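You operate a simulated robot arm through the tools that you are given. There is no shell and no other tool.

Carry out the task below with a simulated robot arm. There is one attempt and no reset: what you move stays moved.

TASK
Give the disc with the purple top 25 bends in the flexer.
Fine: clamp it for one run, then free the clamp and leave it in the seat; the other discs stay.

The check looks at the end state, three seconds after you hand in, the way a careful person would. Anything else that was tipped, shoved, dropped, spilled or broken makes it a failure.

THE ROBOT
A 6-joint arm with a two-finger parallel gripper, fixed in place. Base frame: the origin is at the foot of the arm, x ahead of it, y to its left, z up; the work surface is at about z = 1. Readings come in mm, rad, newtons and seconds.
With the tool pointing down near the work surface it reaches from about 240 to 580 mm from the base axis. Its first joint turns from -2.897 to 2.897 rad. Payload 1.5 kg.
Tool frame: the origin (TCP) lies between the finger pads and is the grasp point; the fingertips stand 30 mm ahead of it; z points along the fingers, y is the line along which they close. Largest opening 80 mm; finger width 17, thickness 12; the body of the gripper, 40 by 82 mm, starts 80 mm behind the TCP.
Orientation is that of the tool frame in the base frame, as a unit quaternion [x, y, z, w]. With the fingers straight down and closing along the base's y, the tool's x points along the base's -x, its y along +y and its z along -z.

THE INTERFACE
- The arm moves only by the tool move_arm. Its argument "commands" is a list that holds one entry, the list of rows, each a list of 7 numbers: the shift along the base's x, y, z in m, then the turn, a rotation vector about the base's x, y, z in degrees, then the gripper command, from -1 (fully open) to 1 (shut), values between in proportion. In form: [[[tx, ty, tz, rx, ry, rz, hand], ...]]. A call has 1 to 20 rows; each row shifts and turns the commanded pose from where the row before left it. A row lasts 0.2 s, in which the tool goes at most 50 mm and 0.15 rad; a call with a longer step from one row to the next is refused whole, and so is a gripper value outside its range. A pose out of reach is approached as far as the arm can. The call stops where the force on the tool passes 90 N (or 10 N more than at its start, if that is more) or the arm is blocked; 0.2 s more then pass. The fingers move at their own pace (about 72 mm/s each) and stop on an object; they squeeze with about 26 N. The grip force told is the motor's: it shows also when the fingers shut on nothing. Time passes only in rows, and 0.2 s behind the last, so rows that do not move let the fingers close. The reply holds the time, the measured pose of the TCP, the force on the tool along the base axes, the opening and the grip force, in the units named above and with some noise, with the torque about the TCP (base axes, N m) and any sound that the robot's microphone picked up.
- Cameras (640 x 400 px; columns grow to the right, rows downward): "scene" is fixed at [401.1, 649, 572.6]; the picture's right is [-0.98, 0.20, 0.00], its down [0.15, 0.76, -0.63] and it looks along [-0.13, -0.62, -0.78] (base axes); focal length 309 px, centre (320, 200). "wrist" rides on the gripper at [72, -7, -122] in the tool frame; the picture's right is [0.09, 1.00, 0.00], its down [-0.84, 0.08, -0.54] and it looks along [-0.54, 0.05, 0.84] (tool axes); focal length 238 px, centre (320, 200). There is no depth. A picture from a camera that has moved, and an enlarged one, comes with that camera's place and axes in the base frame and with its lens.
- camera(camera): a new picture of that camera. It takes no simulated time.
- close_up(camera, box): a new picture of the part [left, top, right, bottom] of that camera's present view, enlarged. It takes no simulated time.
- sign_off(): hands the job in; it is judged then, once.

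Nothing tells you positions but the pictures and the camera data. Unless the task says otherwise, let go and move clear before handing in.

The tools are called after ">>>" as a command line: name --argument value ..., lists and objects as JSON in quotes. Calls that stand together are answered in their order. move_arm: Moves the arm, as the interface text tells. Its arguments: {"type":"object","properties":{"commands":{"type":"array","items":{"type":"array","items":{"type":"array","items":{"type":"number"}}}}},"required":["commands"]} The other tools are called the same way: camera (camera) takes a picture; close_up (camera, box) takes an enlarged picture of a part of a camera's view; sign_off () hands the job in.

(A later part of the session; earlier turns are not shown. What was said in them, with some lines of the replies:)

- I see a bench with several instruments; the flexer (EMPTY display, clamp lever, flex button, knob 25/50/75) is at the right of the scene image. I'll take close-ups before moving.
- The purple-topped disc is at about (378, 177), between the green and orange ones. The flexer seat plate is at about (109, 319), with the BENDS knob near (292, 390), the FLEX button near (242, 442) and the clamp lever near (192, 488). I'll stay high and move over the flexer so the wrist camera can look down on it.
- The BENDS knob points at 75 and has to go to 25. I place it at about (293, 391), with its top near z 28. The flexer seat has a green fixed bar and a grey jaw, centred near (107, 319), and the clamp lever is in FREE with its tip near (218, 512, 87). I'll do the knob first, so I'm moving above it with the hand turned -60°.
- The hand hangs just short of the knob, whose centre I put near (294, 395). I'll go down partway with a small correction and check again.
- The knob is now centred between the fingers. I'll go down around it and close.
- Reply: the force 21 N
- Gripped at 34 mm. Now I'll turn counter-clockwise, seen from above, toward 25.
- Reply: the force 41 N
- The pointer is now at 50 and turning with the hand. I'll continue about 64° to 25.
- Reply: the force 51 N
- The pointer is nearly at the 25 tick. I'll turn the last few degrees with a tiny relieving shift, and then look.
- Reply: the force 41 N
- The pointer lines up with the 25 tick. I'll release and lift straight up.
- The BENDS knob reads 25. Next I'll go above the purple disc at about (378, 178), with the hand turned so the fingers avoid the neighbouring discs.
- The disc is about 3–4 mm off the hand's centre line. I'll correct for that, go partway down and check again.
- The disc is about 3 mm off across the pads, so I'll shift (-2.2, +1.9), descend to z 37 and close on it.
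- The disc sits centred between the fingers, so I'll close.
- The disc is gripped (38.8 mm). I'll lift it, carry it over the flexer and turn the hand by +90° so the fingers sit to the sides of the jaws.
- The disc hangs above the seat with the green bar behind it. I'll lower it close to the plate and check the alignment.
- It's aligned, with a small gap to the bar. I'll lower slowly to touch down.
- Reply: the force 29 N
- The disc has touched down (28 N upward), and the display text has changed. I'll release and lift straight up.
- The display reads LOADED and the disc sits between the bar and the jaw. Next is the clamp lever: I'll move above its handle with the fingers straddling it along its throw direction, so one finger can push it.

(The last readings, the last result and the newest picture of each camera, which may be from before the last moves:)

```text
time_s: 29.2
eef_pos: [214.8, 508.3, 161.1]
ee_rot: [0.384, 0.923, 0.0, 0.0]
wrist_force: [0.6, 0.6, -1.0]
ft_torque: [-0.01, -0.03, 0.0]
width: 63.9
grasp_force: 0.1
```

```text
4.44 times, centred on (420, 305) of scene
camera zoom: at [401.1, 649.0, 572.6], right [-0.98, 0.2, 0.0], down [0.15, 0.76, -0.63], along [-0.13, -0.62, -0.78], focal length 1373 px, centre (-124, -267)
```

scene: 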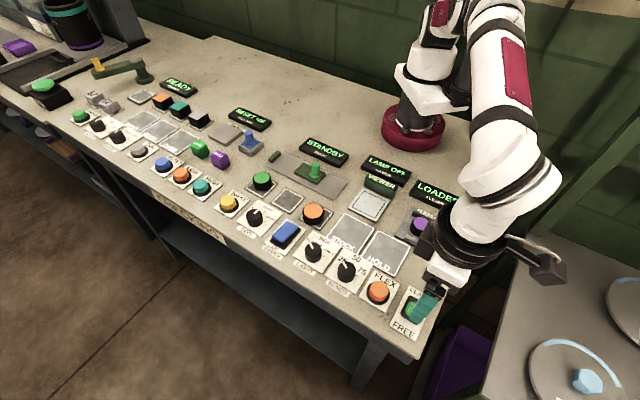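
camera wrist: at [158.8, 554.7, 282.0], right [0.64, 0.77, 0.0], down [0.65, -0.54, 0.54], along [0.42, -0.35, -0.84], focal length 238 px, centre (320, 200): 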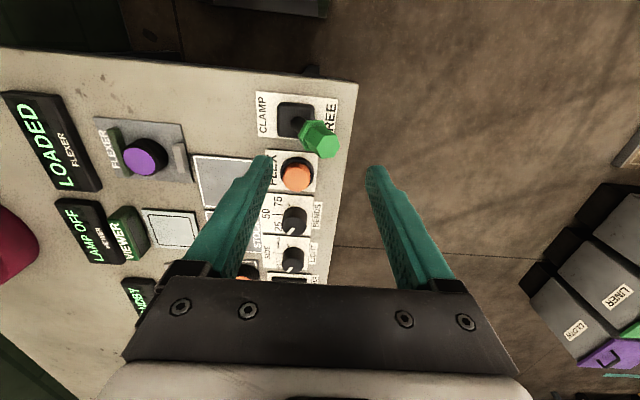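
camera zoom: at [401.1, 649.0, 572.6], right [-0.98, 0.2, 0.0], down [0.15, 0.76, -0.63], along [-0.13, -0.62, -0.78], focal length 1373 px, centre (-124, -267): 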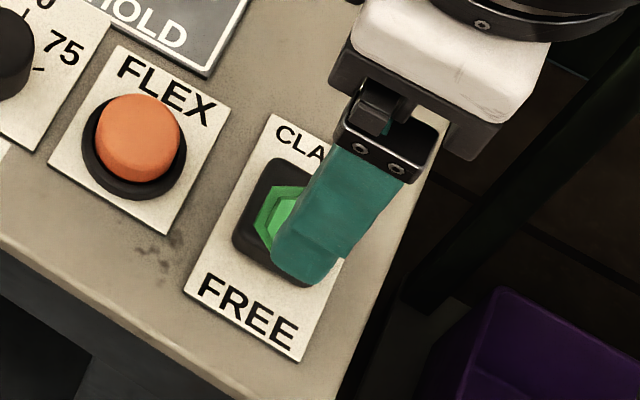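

The fingers straddle the handle with clearance both sides. I'll go down, then push it inward toward CLAMP in steps.

>>> move_arm --commands '[[[0, 0, -0.025, 0, 0, 0, -0.6], [0, 0, -0.025, 0, 0, 0, -0.6], [0, 0, -0.025, 0, 0, 0, -0.6], [0, 0, 0, 0, 0, 0, -0.6]]]'

>>> close_up --camera "wrist" --box '[220, 80, 420, 205]'

>>> close_up --camera "scene" --box '[370, 260, 470, 350]'

```text
time_s: 30.2
eef_pos: [215.4, 507.2, 85.4]
ee_rot: [0.383, 0.924, 0.0, 0.0]
wrist_force: [0.0, 0.4, 0.1]
ft_torque: [-0.03, 0.0, 0.02]
width: 63.9
grasp_force: 0.0
```

```text
3.20 times, centred on (320, 142) of wrist
camera zoom: at [158.9, 554.4, 207.1], right [0.64, 0.77, 0.0], down [0.65, -0.54, 0.54], along [0.42, -0.35, -0.84], focal length 763 px, centre (320, 384)
```

zoom: 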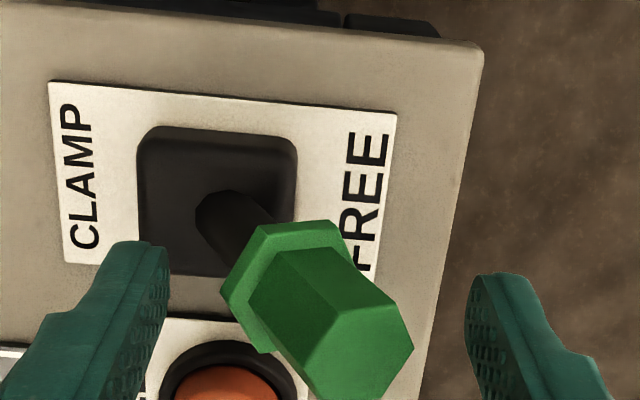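

```text
4.44 times, centred on (420, 305) of scene
camera zoom: at [401.1, 649.0, 572.6], right [-0.98, 0.2, 0.0], down [0.15, 0.76, -0.63], along [-0.13, -0.62, -0.78], focal length 1373 px, centre (-124, -267)
```

zoom: 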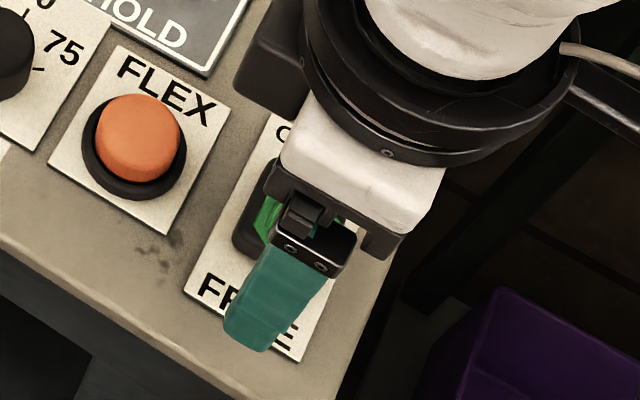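

>>> move_arm --commands '[[[-0.0049, -0.005, 0, 0, 0, 0, -0.6], [-0.0049, -0.005, 0, 0, 0, 0, -0.6], [-0.0049, -0.005, 0, 0, 0, 0, -0.6], [-0.0049, -0.005, 0, 0, 0, 0, -0.6], [-0.0049, -0.005, 0, 0, 0, 0, -0.6], [-0.0049, -0.005, 0, 0, 0, 0, -0.6], [-0.0049, -0.005, 0, 0, 0, 0, -0.6], [0, 0, 0, 0, 0, 0, -0.6]]]'

>>> camera --camera "wrist"

>>> close_up --camera "scene" --box '[370, 170, 480, 330]'

```text
time_s: 32.0
eef_pos: [179.8, 473.0, 86.9]
ee_rot: [0.383, 0.924, 0.0, 0.0]
wrist_force: [0.1, -0.1, -0.2]
ft_torque: [-0.01, 0.0, 0.02]
width: 64.2
grasp_force: 0.0
```

```text
taken
camera wrist: at [124.4, 518.9, 207.1], right [0.64, 0.77, 0.0], down [0.65, -0.54, 0.54], along [0.42, -0.35, -0.84], focal length 238 px, centre (320, 200)
```

wrist: 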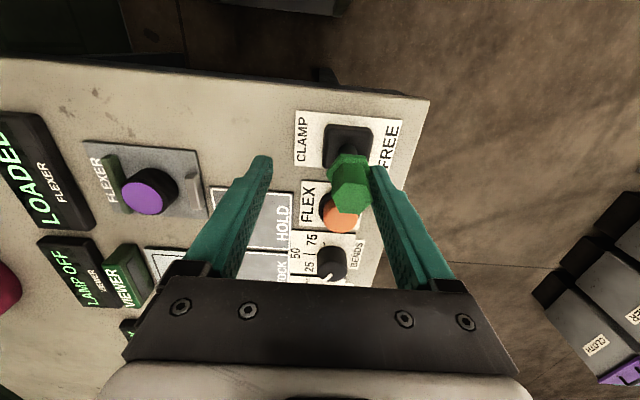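

```text
2.50 times, centred on (425, 250) of scene
camera zoom: at [401.1, 649.0, 572.6], right [-0.98, 0.2, 0.0], down [0.15, 0.76, -0.63], along [-0.13, -0.62, -0.78], focal length 772 px, centre (58, 75)
```

zoom: 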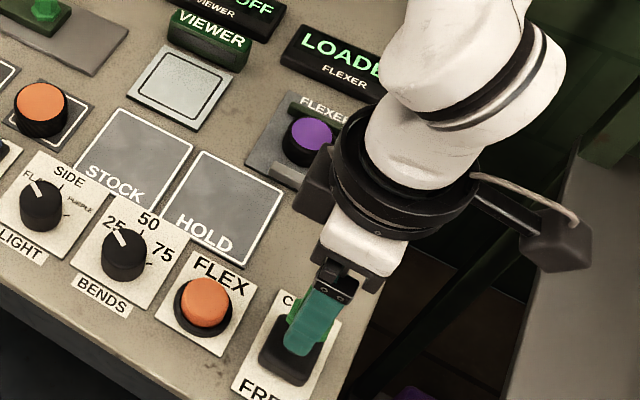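

The lever is about upright. I'll keep pushing inward.

>>> move_arm --commands '[[[-0.0042, -0.0043, 0, 0, 0, 0, -0.6], [-0.0042, -0.0043, 0, 0, 0, 0, -0.6], [-0.0042, -0.0043, 0, 0, 0, 0, -0.6], [-0.0042, -0.0043, 0, 0, 0, 0, -0.6], [0, 0, 0, 0, 0, 0, -0.6]]]'

>>> camera --camera "wrist"

>>> close_up --camera "scene" --box '[370, 170, 480, 330]'

```text
time_s: 33.2
eef_pos: [163.5, 455.9, 85.1]
ee_rot: [0.383, 0.924, 0.002, 0.001]
wrist_force: [8.9, 4.6, 2.2]
ft_torque: [0.11, -0.25, -0.12]
width: 72.5
grasp_force: 4.5
```

```text
taken
camera wrist: at [108.2, 502.0, 206.4], right [0.64, 0.77, 0.0], down [0.65, -0.54, 0.54], along [0.42, -0.34, -0.84], focal length 238 px, centre (320, 200)
```

wrist: 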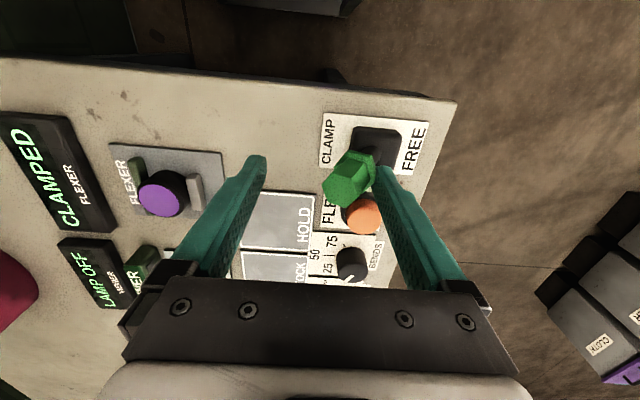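

```text
2.50 times, centred on (425, 250) of scene
camera zoom: at [401.1, 649.0, 572.6], right [-0.98, 0.2, 0.0], down [0.15, 0.76, -0.63], along [-0.13, -0.62, -0.78], focal length 772 px, centre (58, 75)
```

zoom: 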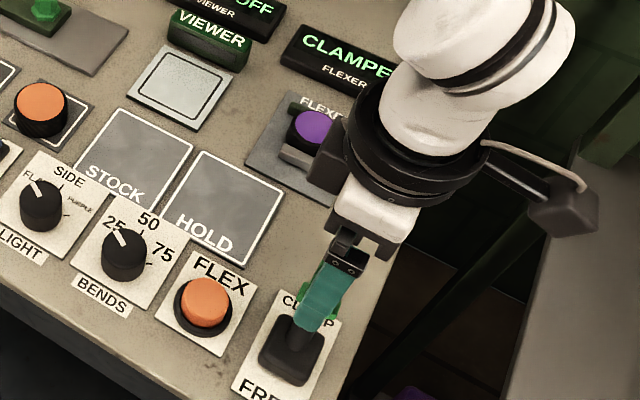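

The display reads CLAMPED. I'll back the pushing finger off a little and check the lever stays put before lifting clear.

>>> move_arm --commands '[[[0.0035, 0.0035, 0, 0, 0, 0, -0.6], [0.0035, 0.0035, 0, 0, 0, 0, -0.6], [0.0035, 0.0035, 0, 0, 0, 0, -0.6], [0, 0, 0, 0, 0, 0, -0.6], [0, 0, 0, 0, 0, 0, -0.6]]]'

>>> camera --camera "wrist"

```text
time_s: 34.4
eef_pos: [171.3, 466.7, 85.5]
ee_rot: [0.383, 0.924, 0.0, 0.001]
wrist_force: [-1.0, 0.0, -1.1]
ft_torque: [0.0, -0.02, 0.03]
width: 64.0
grasp_force: 0.2
```

```text
taken
camera wrist: at [117.4, 512.8, 206.6], right [0.64, 0.77, 0.0], down [0.65, -0.54, 0.54], along [0.42, -0.35, -0.84], focal length 238 px, centre (320, 200)
```

wrist: 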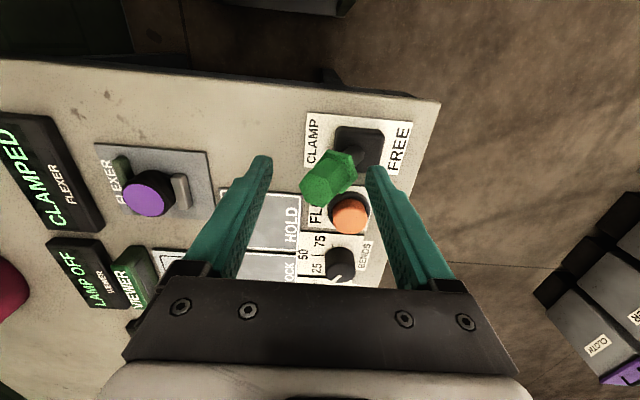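

The lever holds in CLAMP. I'll lift clear, close the hand and move above the FLEX button.

>>> move_arm --commands '[[[0, 0, 0.025, 0, 0, 0, -0.6], [0, 0, 0.025, 0, 0, 0, -0.6], [0, 0, 0.025, 0, 0, 0, -0.6], [0, 0, 0, 0, 0, 0, -0.6], [0.01765, -0.00608, 0, 0, 0, 0, 1], [0.01765, -0.00608, 0, 0, 0, 0, 1], [0.01765, -0.00608, 0, 0, 0, 0, 1], [0.01765, -0.00608, 0, 0, 0, 0, 1], [0, 0, 0, 0, 0, 0, 1], [0, 0, 0, 0, 0, 0, 1]]]'

>>> camera --camera "wrist"

>>> camera --camera "scene"

```text
time_s: 36.6
eef_pos: [244.0, 440.0, 159.7]
ee_rot: [0.383, 0.924, 0.0, 0.0]
wrist_force: [0.5, -0.1, -0.5]
ft_torque: [0.0, -0.01, -0.02]
width: 0.0
grasp_force: 21.1
```

```text
taken
camera wrist: at [189.0, 487.4, 281.3], right [0.64, 0.77, 0.0], down [0.65, -0.54, 0.54], along [0.42, -0.35, -0.84], focal length 238 px, centre (320, 200)
```

wrist: 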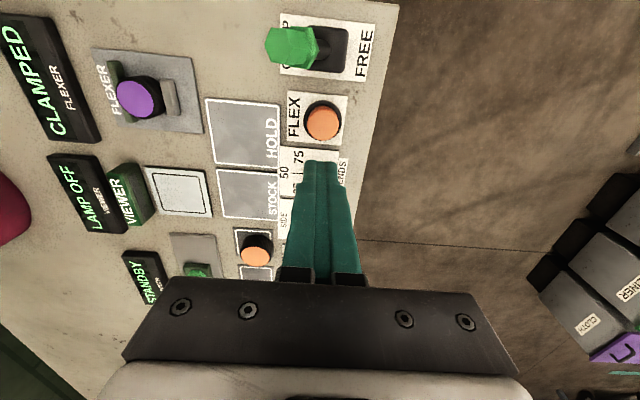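

```text
taken
```

scene: 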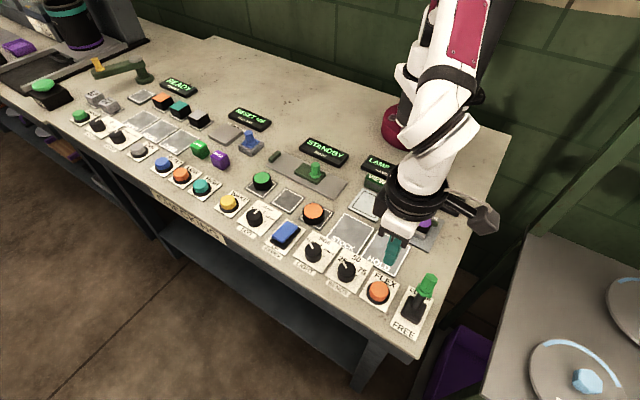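

>>> close_up --camera "wrist" --box '[260, 80, 380, 160]'

```text
5.00 times, centred on (320, 120) of wrist
camera zoom: at [189.0, 487.4, 281.3], right [0.64, 0.77, 0.0], down [0.65, -0.54, 0.54], along [0.42, -0.35, -0.84], focal length 1192 px, centre (320, 600)
```

zoom: 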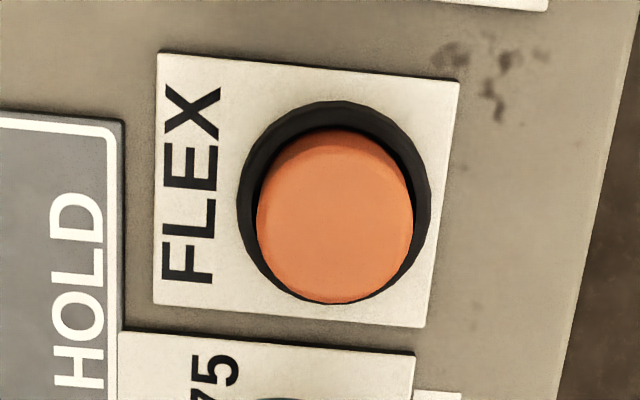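

The button top is at about (243.7, 443.3). I'll align over it and go down to just above.

>>> move_arm --commands '[[[0.001, 0.0013, -0.025, 0, 0, 0, 1], [0, 0, -0.025, 0, 0, 0, 1], [0, 0, -0.025, 0, 0, 0, 1], [0, 0, -0.022, 0, 0, 0, 1], [0, 0, 0, 0, 0, 0, 1]]]'

>>> close_up --camera "wrist" --box '[240, 80, 400, 180]'

>>> close_up --camera "scene" --box '[330, 230, 450, 330]'

```text
time_s: 37.8
eef_pos: [245.2, 442.6, 63.8]
ee_rot: [0.383, 0.924, -0.001, 0.0]
wrist_force: [-0.4, 0.3, 0.2]
ft_torque: [0.03, 0.03, -0.02]
width: 0.0
grasp_force: 21.5
```

```text
4.00 times, centred on (320, 130) of wrist
camera zoom: at [189.2, 489.5, 184.1], right [0.64, 0.77, 0.0], down [0.65, -0.54, 0.54], along [0.42, -0.35, -0.84], focal length 953 px, centre (320, 480)
```

zoom: 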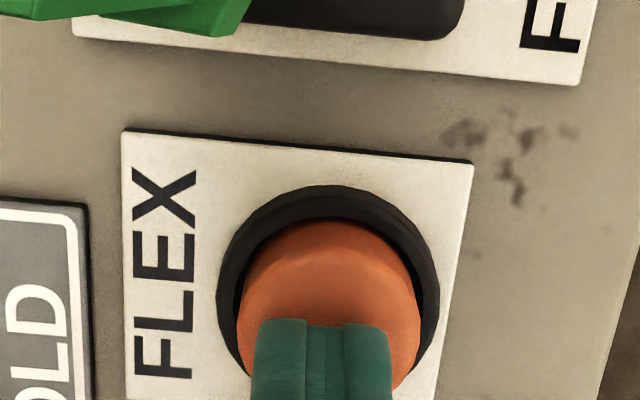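

```text
4.00 times, centred on (390, 280) of scene
camera zoom: at [401.1, 649.0, 572.6], right [-0.98, 0.2, 0.0], down [0.15, 0.76, -0.63], along [-0.13, -0.62, -0.78], focal length 1236 px, centre (40, -120)
```

zoom: 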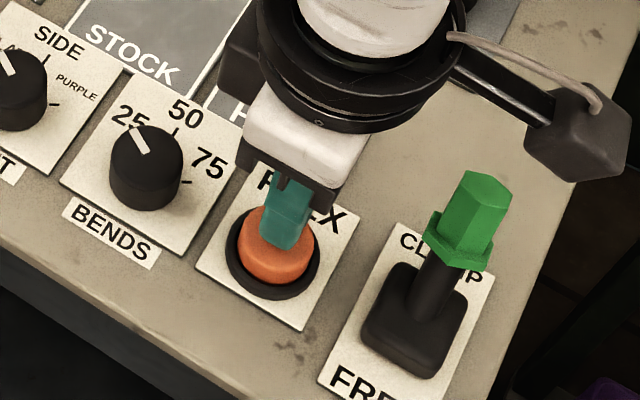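

The fingertips are just above the button, so I'll press gradually.

>>> move_arm --commands '[[[0, 0, -0.003, 0, 0, 0, 1], [0, 0, -0.003, 0, 0, 0, 1], [0, 0, -0.003, 0, 0, 0, 1], [0, 0, -0.003, 0, 0, 0, 1]]]'

>>> camera --camera "wrist"

```text
time_s: 38.8
eef_pos: [245.5, 442.2, 51.5]
ee_rot: [0.383, 0.924, 0.001, 0.0]
wrist_force: [0.3, 2.0, 2.0]
ft_torque: [0.05, -0.03, 0.01]
width: 0.0
grasp_force: 21.2
heard: click
```

```text
taken
camera wrist: at [189.0, 489.6, 173.0], right [0.64, 0.77, 0.0], down [0.65, -0.54, 0.54], along [0.42, -0.35, -0.84], focal length 238 px, centre (320, 200)
```

wrist: 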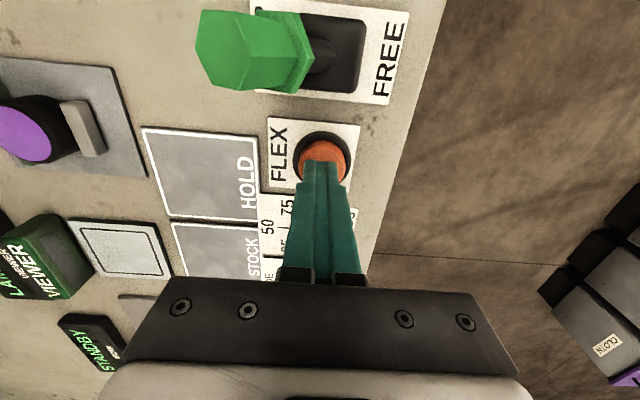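

I heard a click, so the press registered. I'll lift and look at the display.

>>> move_arm --commands '[[[0, 0, 0.025, 0, 0, 0, 1], [0, 0, 0.025, 0, 0, 0, 1], [0, 0, 0.03, 0, 0, 0, 1], [0, 0, 0.029, 0, 0, 0, 1], [0, 0, 0, 0, 0, 0, 1]]]'

>>> camera --camera "wrist"

>>> camera --camera "scene"

```text
time_s: 40.0
eef_pos: [243.4, 442.1, 162.4]
ee_rot: [0.383, 0.924, 0.001, 0.0]
wrist_force: [-0.1, -0.3, -0.3]
ft_torque: [0.0, -0.02, -0.01]
width: 0.0
grasp_force: 21.2
```

```text
taken
camera wrist: at [187.7, 488.0, 283.7], right [0.64, 0.77, 0.0], down [0.65, -0.54, 0.54], along [0.42, -0.35, -0.84], focal length 238 px, centre (320, 200)
```

wrist: 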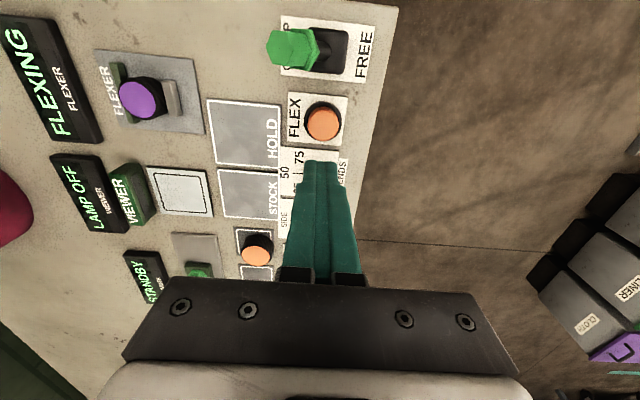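

```text
taken
```

scene: 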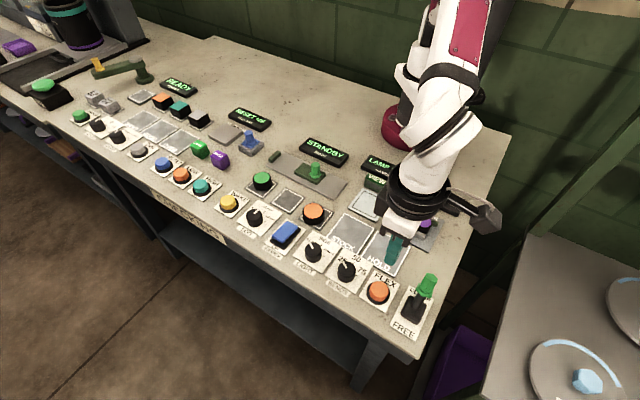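

The display reads FLEXING. I'll hold still and wait for the run to finish.

>>> move_arm --commands '[[[0, 0, 0, 0, 0, 0, 1], [0, 0, 0, 0, 0, 0, 1], [0, 0, 0, 0, 0, 0, 1], [0, 0, 0, 0, 0, 0, 1], [0, 0, 0, 0, 0, 0, 1], [0, 0, 0, 0, 0, 0, 1], [0, 0, 0, 0, 0, 0, 1], [0, 0, 0, 0, 0, 0, 1], [0, 0, 0, 0, 0, 0, 1], [0, 0, 0, 0, 0, 0, 1], [0, 0, 0, 0, 0, 0, 1], [0, 0, 0, 0, 0, 0, 1], [0, 0, 0, 0, 0, 0, 1], [0, 0, 0, 0, 0, 0, 1], [0, 0, 0, 0, 0, 0, 1]]]'

>>> close_up --camera "wrist" --box '[0, 0, 240, 150]'

```text
time_s: 43.2
eef_pos: [243.8, 440.7, 163.0]
ee_rot: [0.382, 0.924, 0.0, 0.001]
wrist_force: [1.1, 1.6, -0.3]
ft_torque: [0.01, 0.0, 0.02]
width: 0.3
grasp_force: 21.5
```

```text
2.67 times, centred on (120, 75) of wrist
camera zoom: at [187.7, 488.0, 283.3], right [0.64, 0.77, 0.0], down [0.65, -0.54, 0.54], along [0.42, -0.35, -0.84], focal length 636 px, centre (853, 533)
```

zoom: 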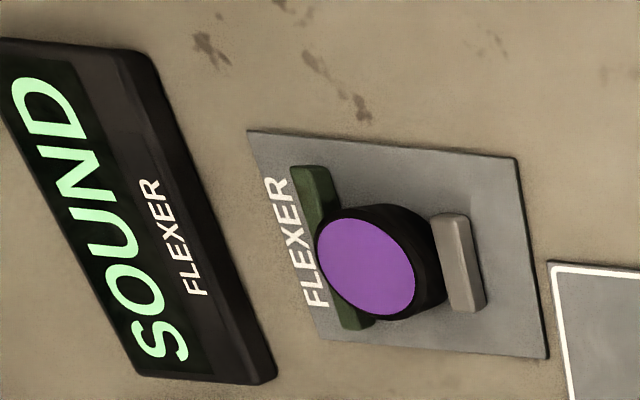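

The run has finished; the display reads SOUND. Now I'll free the clamp: back over the lever with the fingers straddling it, then down.

>>> move_arm --commands '[[[-0.01778, 0.00588, 0, 0, 0, 0, -0.6], [-0.01778, 0.00588, 0, 0, 0, 0, -0.6], [-0.01778, 0.00588, 0, 0, 0, 0, -0.6], [-0.01778, 0.00588, 0, 0, 0, 0, -0.6], [0, 0, 0, 0, 0, 0, -0.6], [0, 0, 0, 0, 0, 0, -0.6]]]'

>>> camera --camera "wrist"

>>> close_up --camera "wrist" --box '[240, 80, 400, 180]'

```text
time_s: 44.6
eef_pos: [173.2, 467.2, 161.6]
ee_rot: [0.383, 0.924, 0.0, 0.0]
wrist_force: [-0.2, -0.3, 0.8]
ft_torque: [-0.03, -0.04, 0.03]
width: 64.0
grasp_force: 0.1
```

```text
taken
camera wrist: at [118.3, 513.2, 282.9], right [0.64, 0.77, 0.0], down [0.65, -0.54, 0.54], along [0.42, -0.35, -0.84], focal length 238 px, centre (320, 200)
```

wrist: 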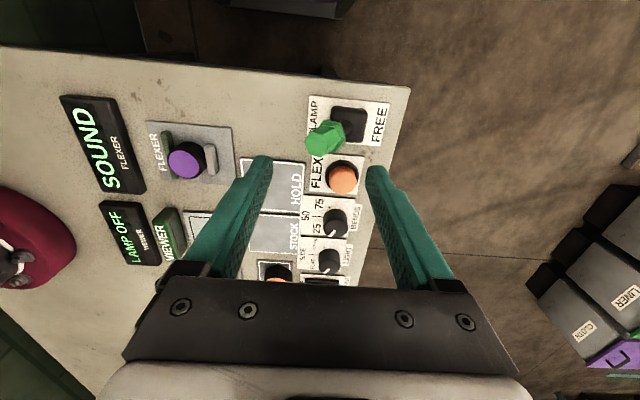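

```text
4.00 times, centred on (320, 130) of wrist
camera zoom: at [118.3, 513.2, 282.9], right [0.64, 0.77, 0.0], down [0.65, -0.54, 0.54], along [0.42, -0.35, -0.84], focal length 953 px, centre (320, 480)
```

zoom: 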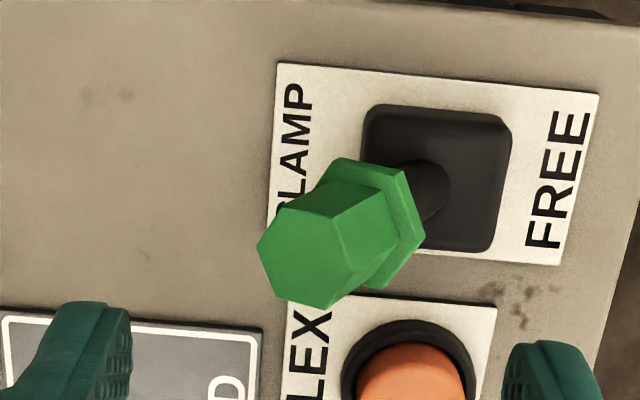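

The handle is between the fingers. I'll go down and then push outward toward FREE.

>>> move_arm --commands '[[[0, 0, -0.025, 0, 0, 0, -0.6], [0, 0, -0.025, 0, 0, 0, -0.6], [0, 0, -0.025, 0, 0, 0, -0.6], [0, 0, 0, 0, 0, 0, -0.6]]]'

>>> move_arm --commands '[[[0.0049, 0.005, 0, 0, 0, 0, -0.6], [0.0049, 0.005, 0, 0, 0, 0, -0.6], [0.0049, 0.005, 0, 0, 0, 0, -0.6], [0.0049, 0.005, 0, 0, 0, 0, -0.6], [0.0049, 0.005, 0, 0, 0, 0, -0.6], [0.0049, 0.005, 0, 0, 0, 0, -0.6], [0.0049, 0.005, 0, 0, 0, 0, -0.6], [0, 0, 0, 0, 0, 0, -0.6]]]'

>>> camera --camera "wrist"

```text
time_s: 45.6
eef_pos: [173.0, 464.4, 85.0]
ee_rot: [0.383, 0.924, 0.0, 0.0]
wrist_force: [0.8, -0.9, -0.5]
ft_torque: [-0.03, 0.01, 0.0]
width: 63.8
grasp_force: 0.1
```

```text
time_s: 47.4
eef_pos: [208.5, 502.9, 84.6]
ee_rot: [0.382, 0.924, 0.0, 0.0]
wrist_force: [0.0, -0.8, 0.6]
ft_torque: [-0.01, 0.0, -0.03]
width: 63.9
grasp_force: 0.2
```

```text
taken
camera wrist: at [152.9, 547.1, 206.1], right [0.64, 0.77, 0.0], down [0.65, -0.54, 0.54], along [0.42, -0.35, -0.84], focal length 238 px, centre (320, 200)
```

wrist: 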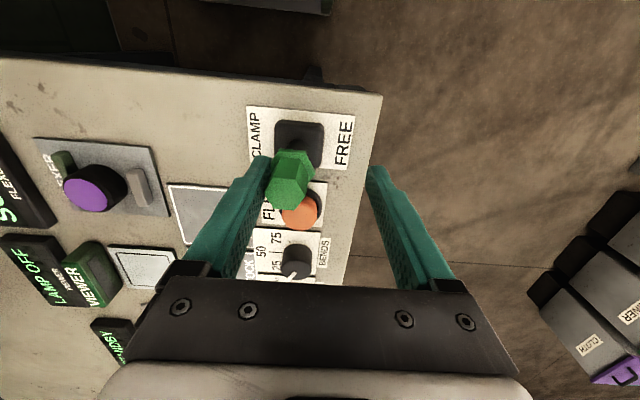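

The inner finger has just reached the lever, so I'll continue pushing outward.

>>> move_arm --commands '[[[0.0042, 0.0043, 0, 0, 0, 0, -0.6], [0.0042, 0.0043, 0, 0, 0, 0, -0.6], [0.0042, 0.0043, 0, 0, 0, 0, -0.6], [0, 0, 0, 0, 0, 0, -0.6]]]'

>>> camera --camera "wrist"

>>> close_up --camera "scene" --box '[370, 170, 480, 330]'

```text
time_s: 48.4
eef_pos: [221.1, 515.1, 84.9]
ee_rot: [0.383, 0.924, 0.0, -0.001]
wrist_force: [0.2, -0.1, 0.1]
ft_torque: [-0.01, 0.03, 0.03]
width: 64.1
grasp_force: 0.1
```

```text
taken
camera wrist: at [165.5, 560.1, 206.5], right [0.64, 0.77, 0.0], down [0.65, -0.54, 0.54], along [0.42, -0.35, -0.84], focal length 238 px, centre (320, 200)
```

wrist: 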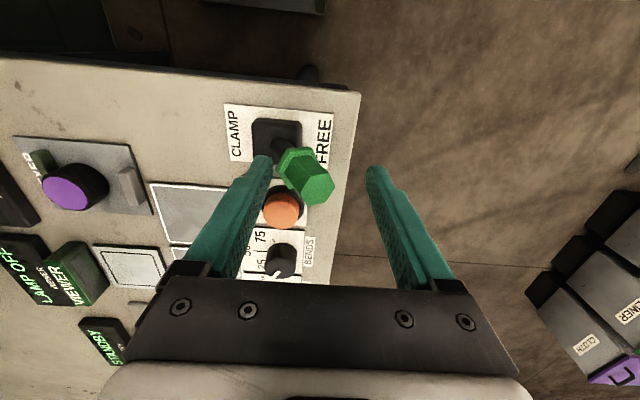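

```text
2.50 times, centred on (425, 250) of scene
camera zoom: at [401.1, 649.0, 572.6], right [-0.98, 0.2, 0.0], down [0.15, 0.76, -0.63], along [-0.13, -0.62, -0.78], focal length 772 px, centre (58, 75)
```

zoom: 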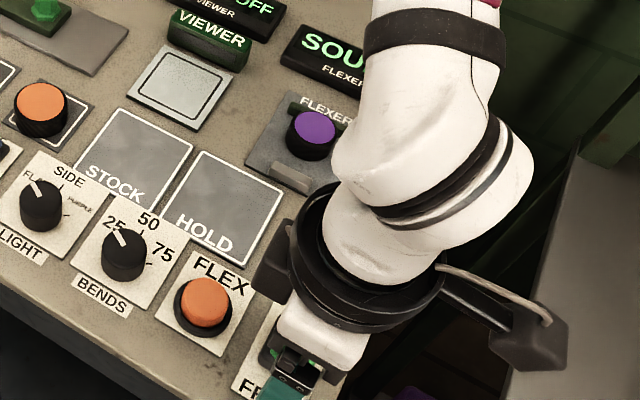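

The jaw has retracted and the lever leans to FREE. I'll nudge a little more to be sure it's at its stop, then back off.

>>> move_arm --commands '[[[0.0028, 0.0029, 0, 0, 0, 0, -0.6], [0.0028, 0.0029, 0, 0, 0, 0, -0.6], [0, 0, 0, 0, 0, 0, -0.6]]]'

>>> close_up --camera "wrist" --box '[200, 80, 400, 205]'

```text
time_s: 49.2
eef_pos: [226.0, 520.5, 85.1]
ee_rot: [0.382, 0.924, 0.0, 0.0]
wrist_force: [-2.7, -2.3, -0.8]
ft_torque: [-0.07, 0.07, -0.02]
width: 68.1
grasp_force: 2.3
```

```text
3.20 times, centred on (300, 142) of wrist
camera zoom: at [170.6, 566.3, 206.5], right [0.64, 0.77, 0.0], down [0.65, -0.54, 0.54], along [0.42, -0.35, -0.84], focal length 763 px, centre (384, 384)
```

zoom: 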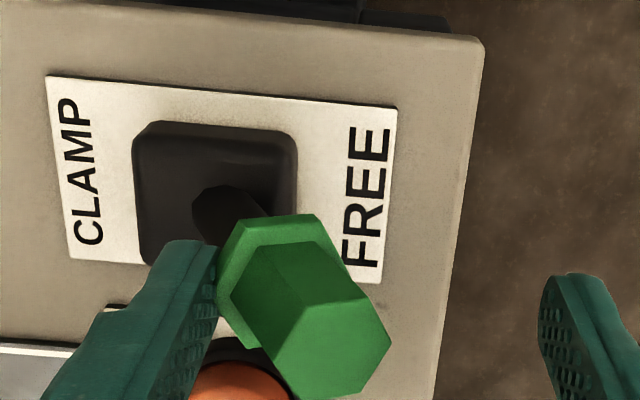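

The lever is at its FREE stop. I'll back off to the middle, lift clear and inspect everything.

>>> move_arm --commands '[[[-0.0045, -0.0046, 0, 0, 0, 0, -0.6], [-0.0045, -0.0046, 0, 0, 0, 0, -0.6], [0, 0, 0, 0, 0, 0, -0.6], [0, 0, 0.025, 0, 0, 0, -0.6], [0, 0, 0.025, 0, 0, 0, -0.6], [0, 0, 0.025, 0, 0, 0, -0.6], [0, 0, 0.03, 0, 0, 0, -0.6], [0, 0, 0, 0, 0, 0, -0.6]]]'

>>> camera --camera "wrist"

>>> camera --camera "scene"

```text
time_s: 51.0
eef_pos: [216.5, 510.3, 189.9]
ee_rot: [0.382, 0.924, 0.002, 0.001]
wrist_force: [0.3, -0.4, -0.4]
ft_torque: [0.01, -0.01, 0.0]
width: 63.9
grasp_force: 0.0
```

```text
taken
camera wrist: at [161.2, 556.5, 311.4], right [0.64, 0.77, 0.0], down [0.65, -0.54, 0.54], along [0.42, -0.35, -0.84], focal length 238 px, centre (320, 200)
```

wrist: 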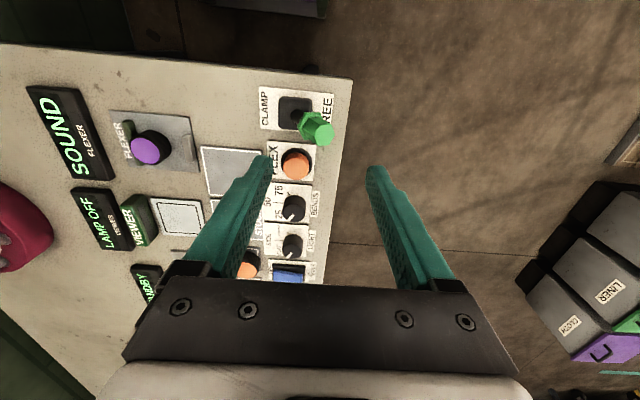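

```text
taken
```

scene: 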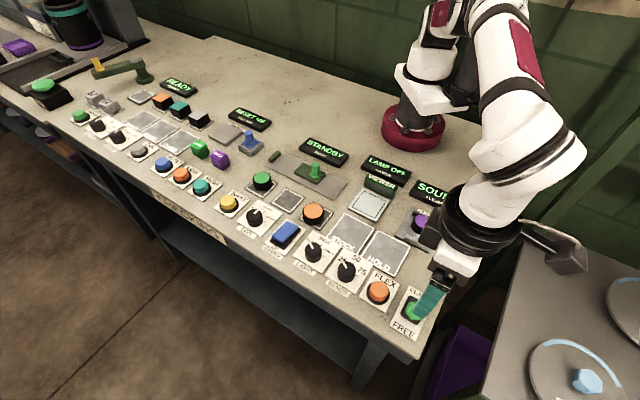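

The lever is in FREE and the disc is in the seat. I'll move the arm back up and clear, then do a final inspection.

>>> move_arm --commands '[[[0, 0, 0.03, 0, 0, 0, -0.6], [0.0067, -0.0183, 0.006, 0, 0, 3.75, -0.6], [0.0067, -0.0183, 0.006, 0, 0, 3.75, -0.6], [0.0067, -0.0183, 0.006, 0, 0, 3.75, -0.6], [0.0067, -0.0183, 0.006, 0, 0, 3.75, -0.6], [0.0067, -0.0183, 0.006, 0, 0, 3.75, -0.6], [0.0067, -0.0183, 0.006, 0, 0, 3.75, -1], [0.0067, -0.0183, 0.006, 0, 0, 3.75, -1], [0.0067, -0.0183, 0.006, 0, 0, 3.75, -1], [0.0067, -0.0183, 0.006, 0, 0, 3.75, -1], [0.0067, -0.0183, 0.006, 0, 0, 3.75, -1], [0.0067, -0.0183, 0.006, 0, 0, 3.75, -1], [0.0067, -0.0183, 0.006, 0, 0, 3.75, -1], [0, 0, 0, 0, 0, 0, -1]]]'

>>> camera --camera "scene"

>>> close_up --camera "scene" --box '[330, 150, 480, 250]'

>>> close_up --camera "scene" --box '[310, 230, 450, 345]'

>>> close_up --camera "scene" --box '[200, 140, 350, 250]'

```text
time_s: 54.0
eef_pos: [296.3, 289.1, 293.1]
ee_rot: [0.0, 1.0, 0.0, 0.001]
wrist_force: [0.1, 0.0, 0.0]
ft_torque: [-0.01, -0.01, -0.01]
width: 79.9
grasp_force: 0.1
```

```text
taken
```

scene: 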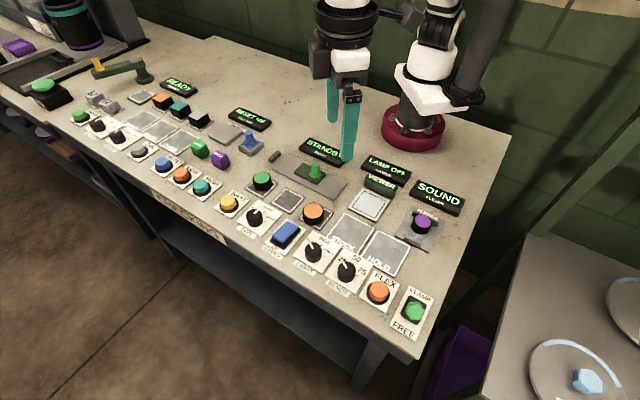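

```text
4.00 times, centred on (405, 200) of scene
camera zoom: at [401.1, 649.0, 572.6], right [-0.98, 0.2, 0.0], down [0.15, 0.76, -0.63], along [-0.13, -0.62, -0.78], focal length 1236 px, centre (-20, 200)
```

zoom: 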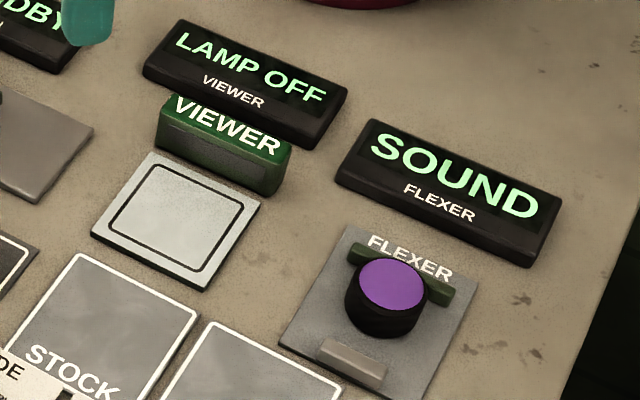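

```text
3.48 times, centred on (380, 288) of scene
camera zoom: at [401.1, 649.0, 572.6], right [-0.98, 0.2, 0.0], down [0.15, 0.76, -0.63], along [-0.13, -0.62, -0.78], focal length 1075 px, centre (111, -104)
```

zoom: 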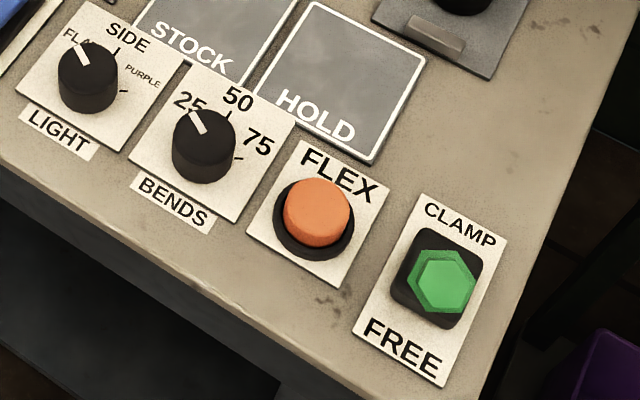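

```text
3.64 times, centred on (275, 195) of scene
camera zoom: at [401.1, 649.0, 572.6], right [-0.98, 0.2, 0.0], down [0.15, 0.76, -0.63], along [-0.13, -0.62, -0.78], focal length 1124 px, centre (484, 218)
```

zoom: 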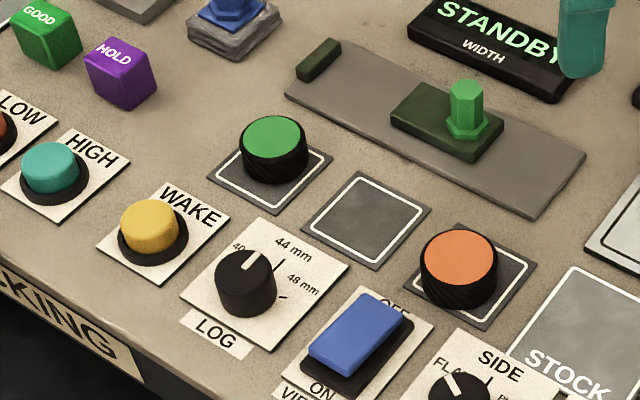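

The purple disc sits flat in the flexer seat and the display reads SOUND after one 25-bend run. The clamp lever is at FREE, the green and orange discs and everything else are where they were, and the arm is clear. I'm handing in.

>>> sign_off

```text
The job is handed in.
```

The purple-topped disc got one run in the flexer with the BENDS knob at 25. I clamped it and pressed FLEX once. The display showed FLEXING, then SOUND when the run ended.

The clamp is back at FREE and the disc is still in the seat. The green and orange discs stayed on their tiles, and the final pictures show nothing else moved. The BENDS knob stays at 25; it was at 75 when I started.
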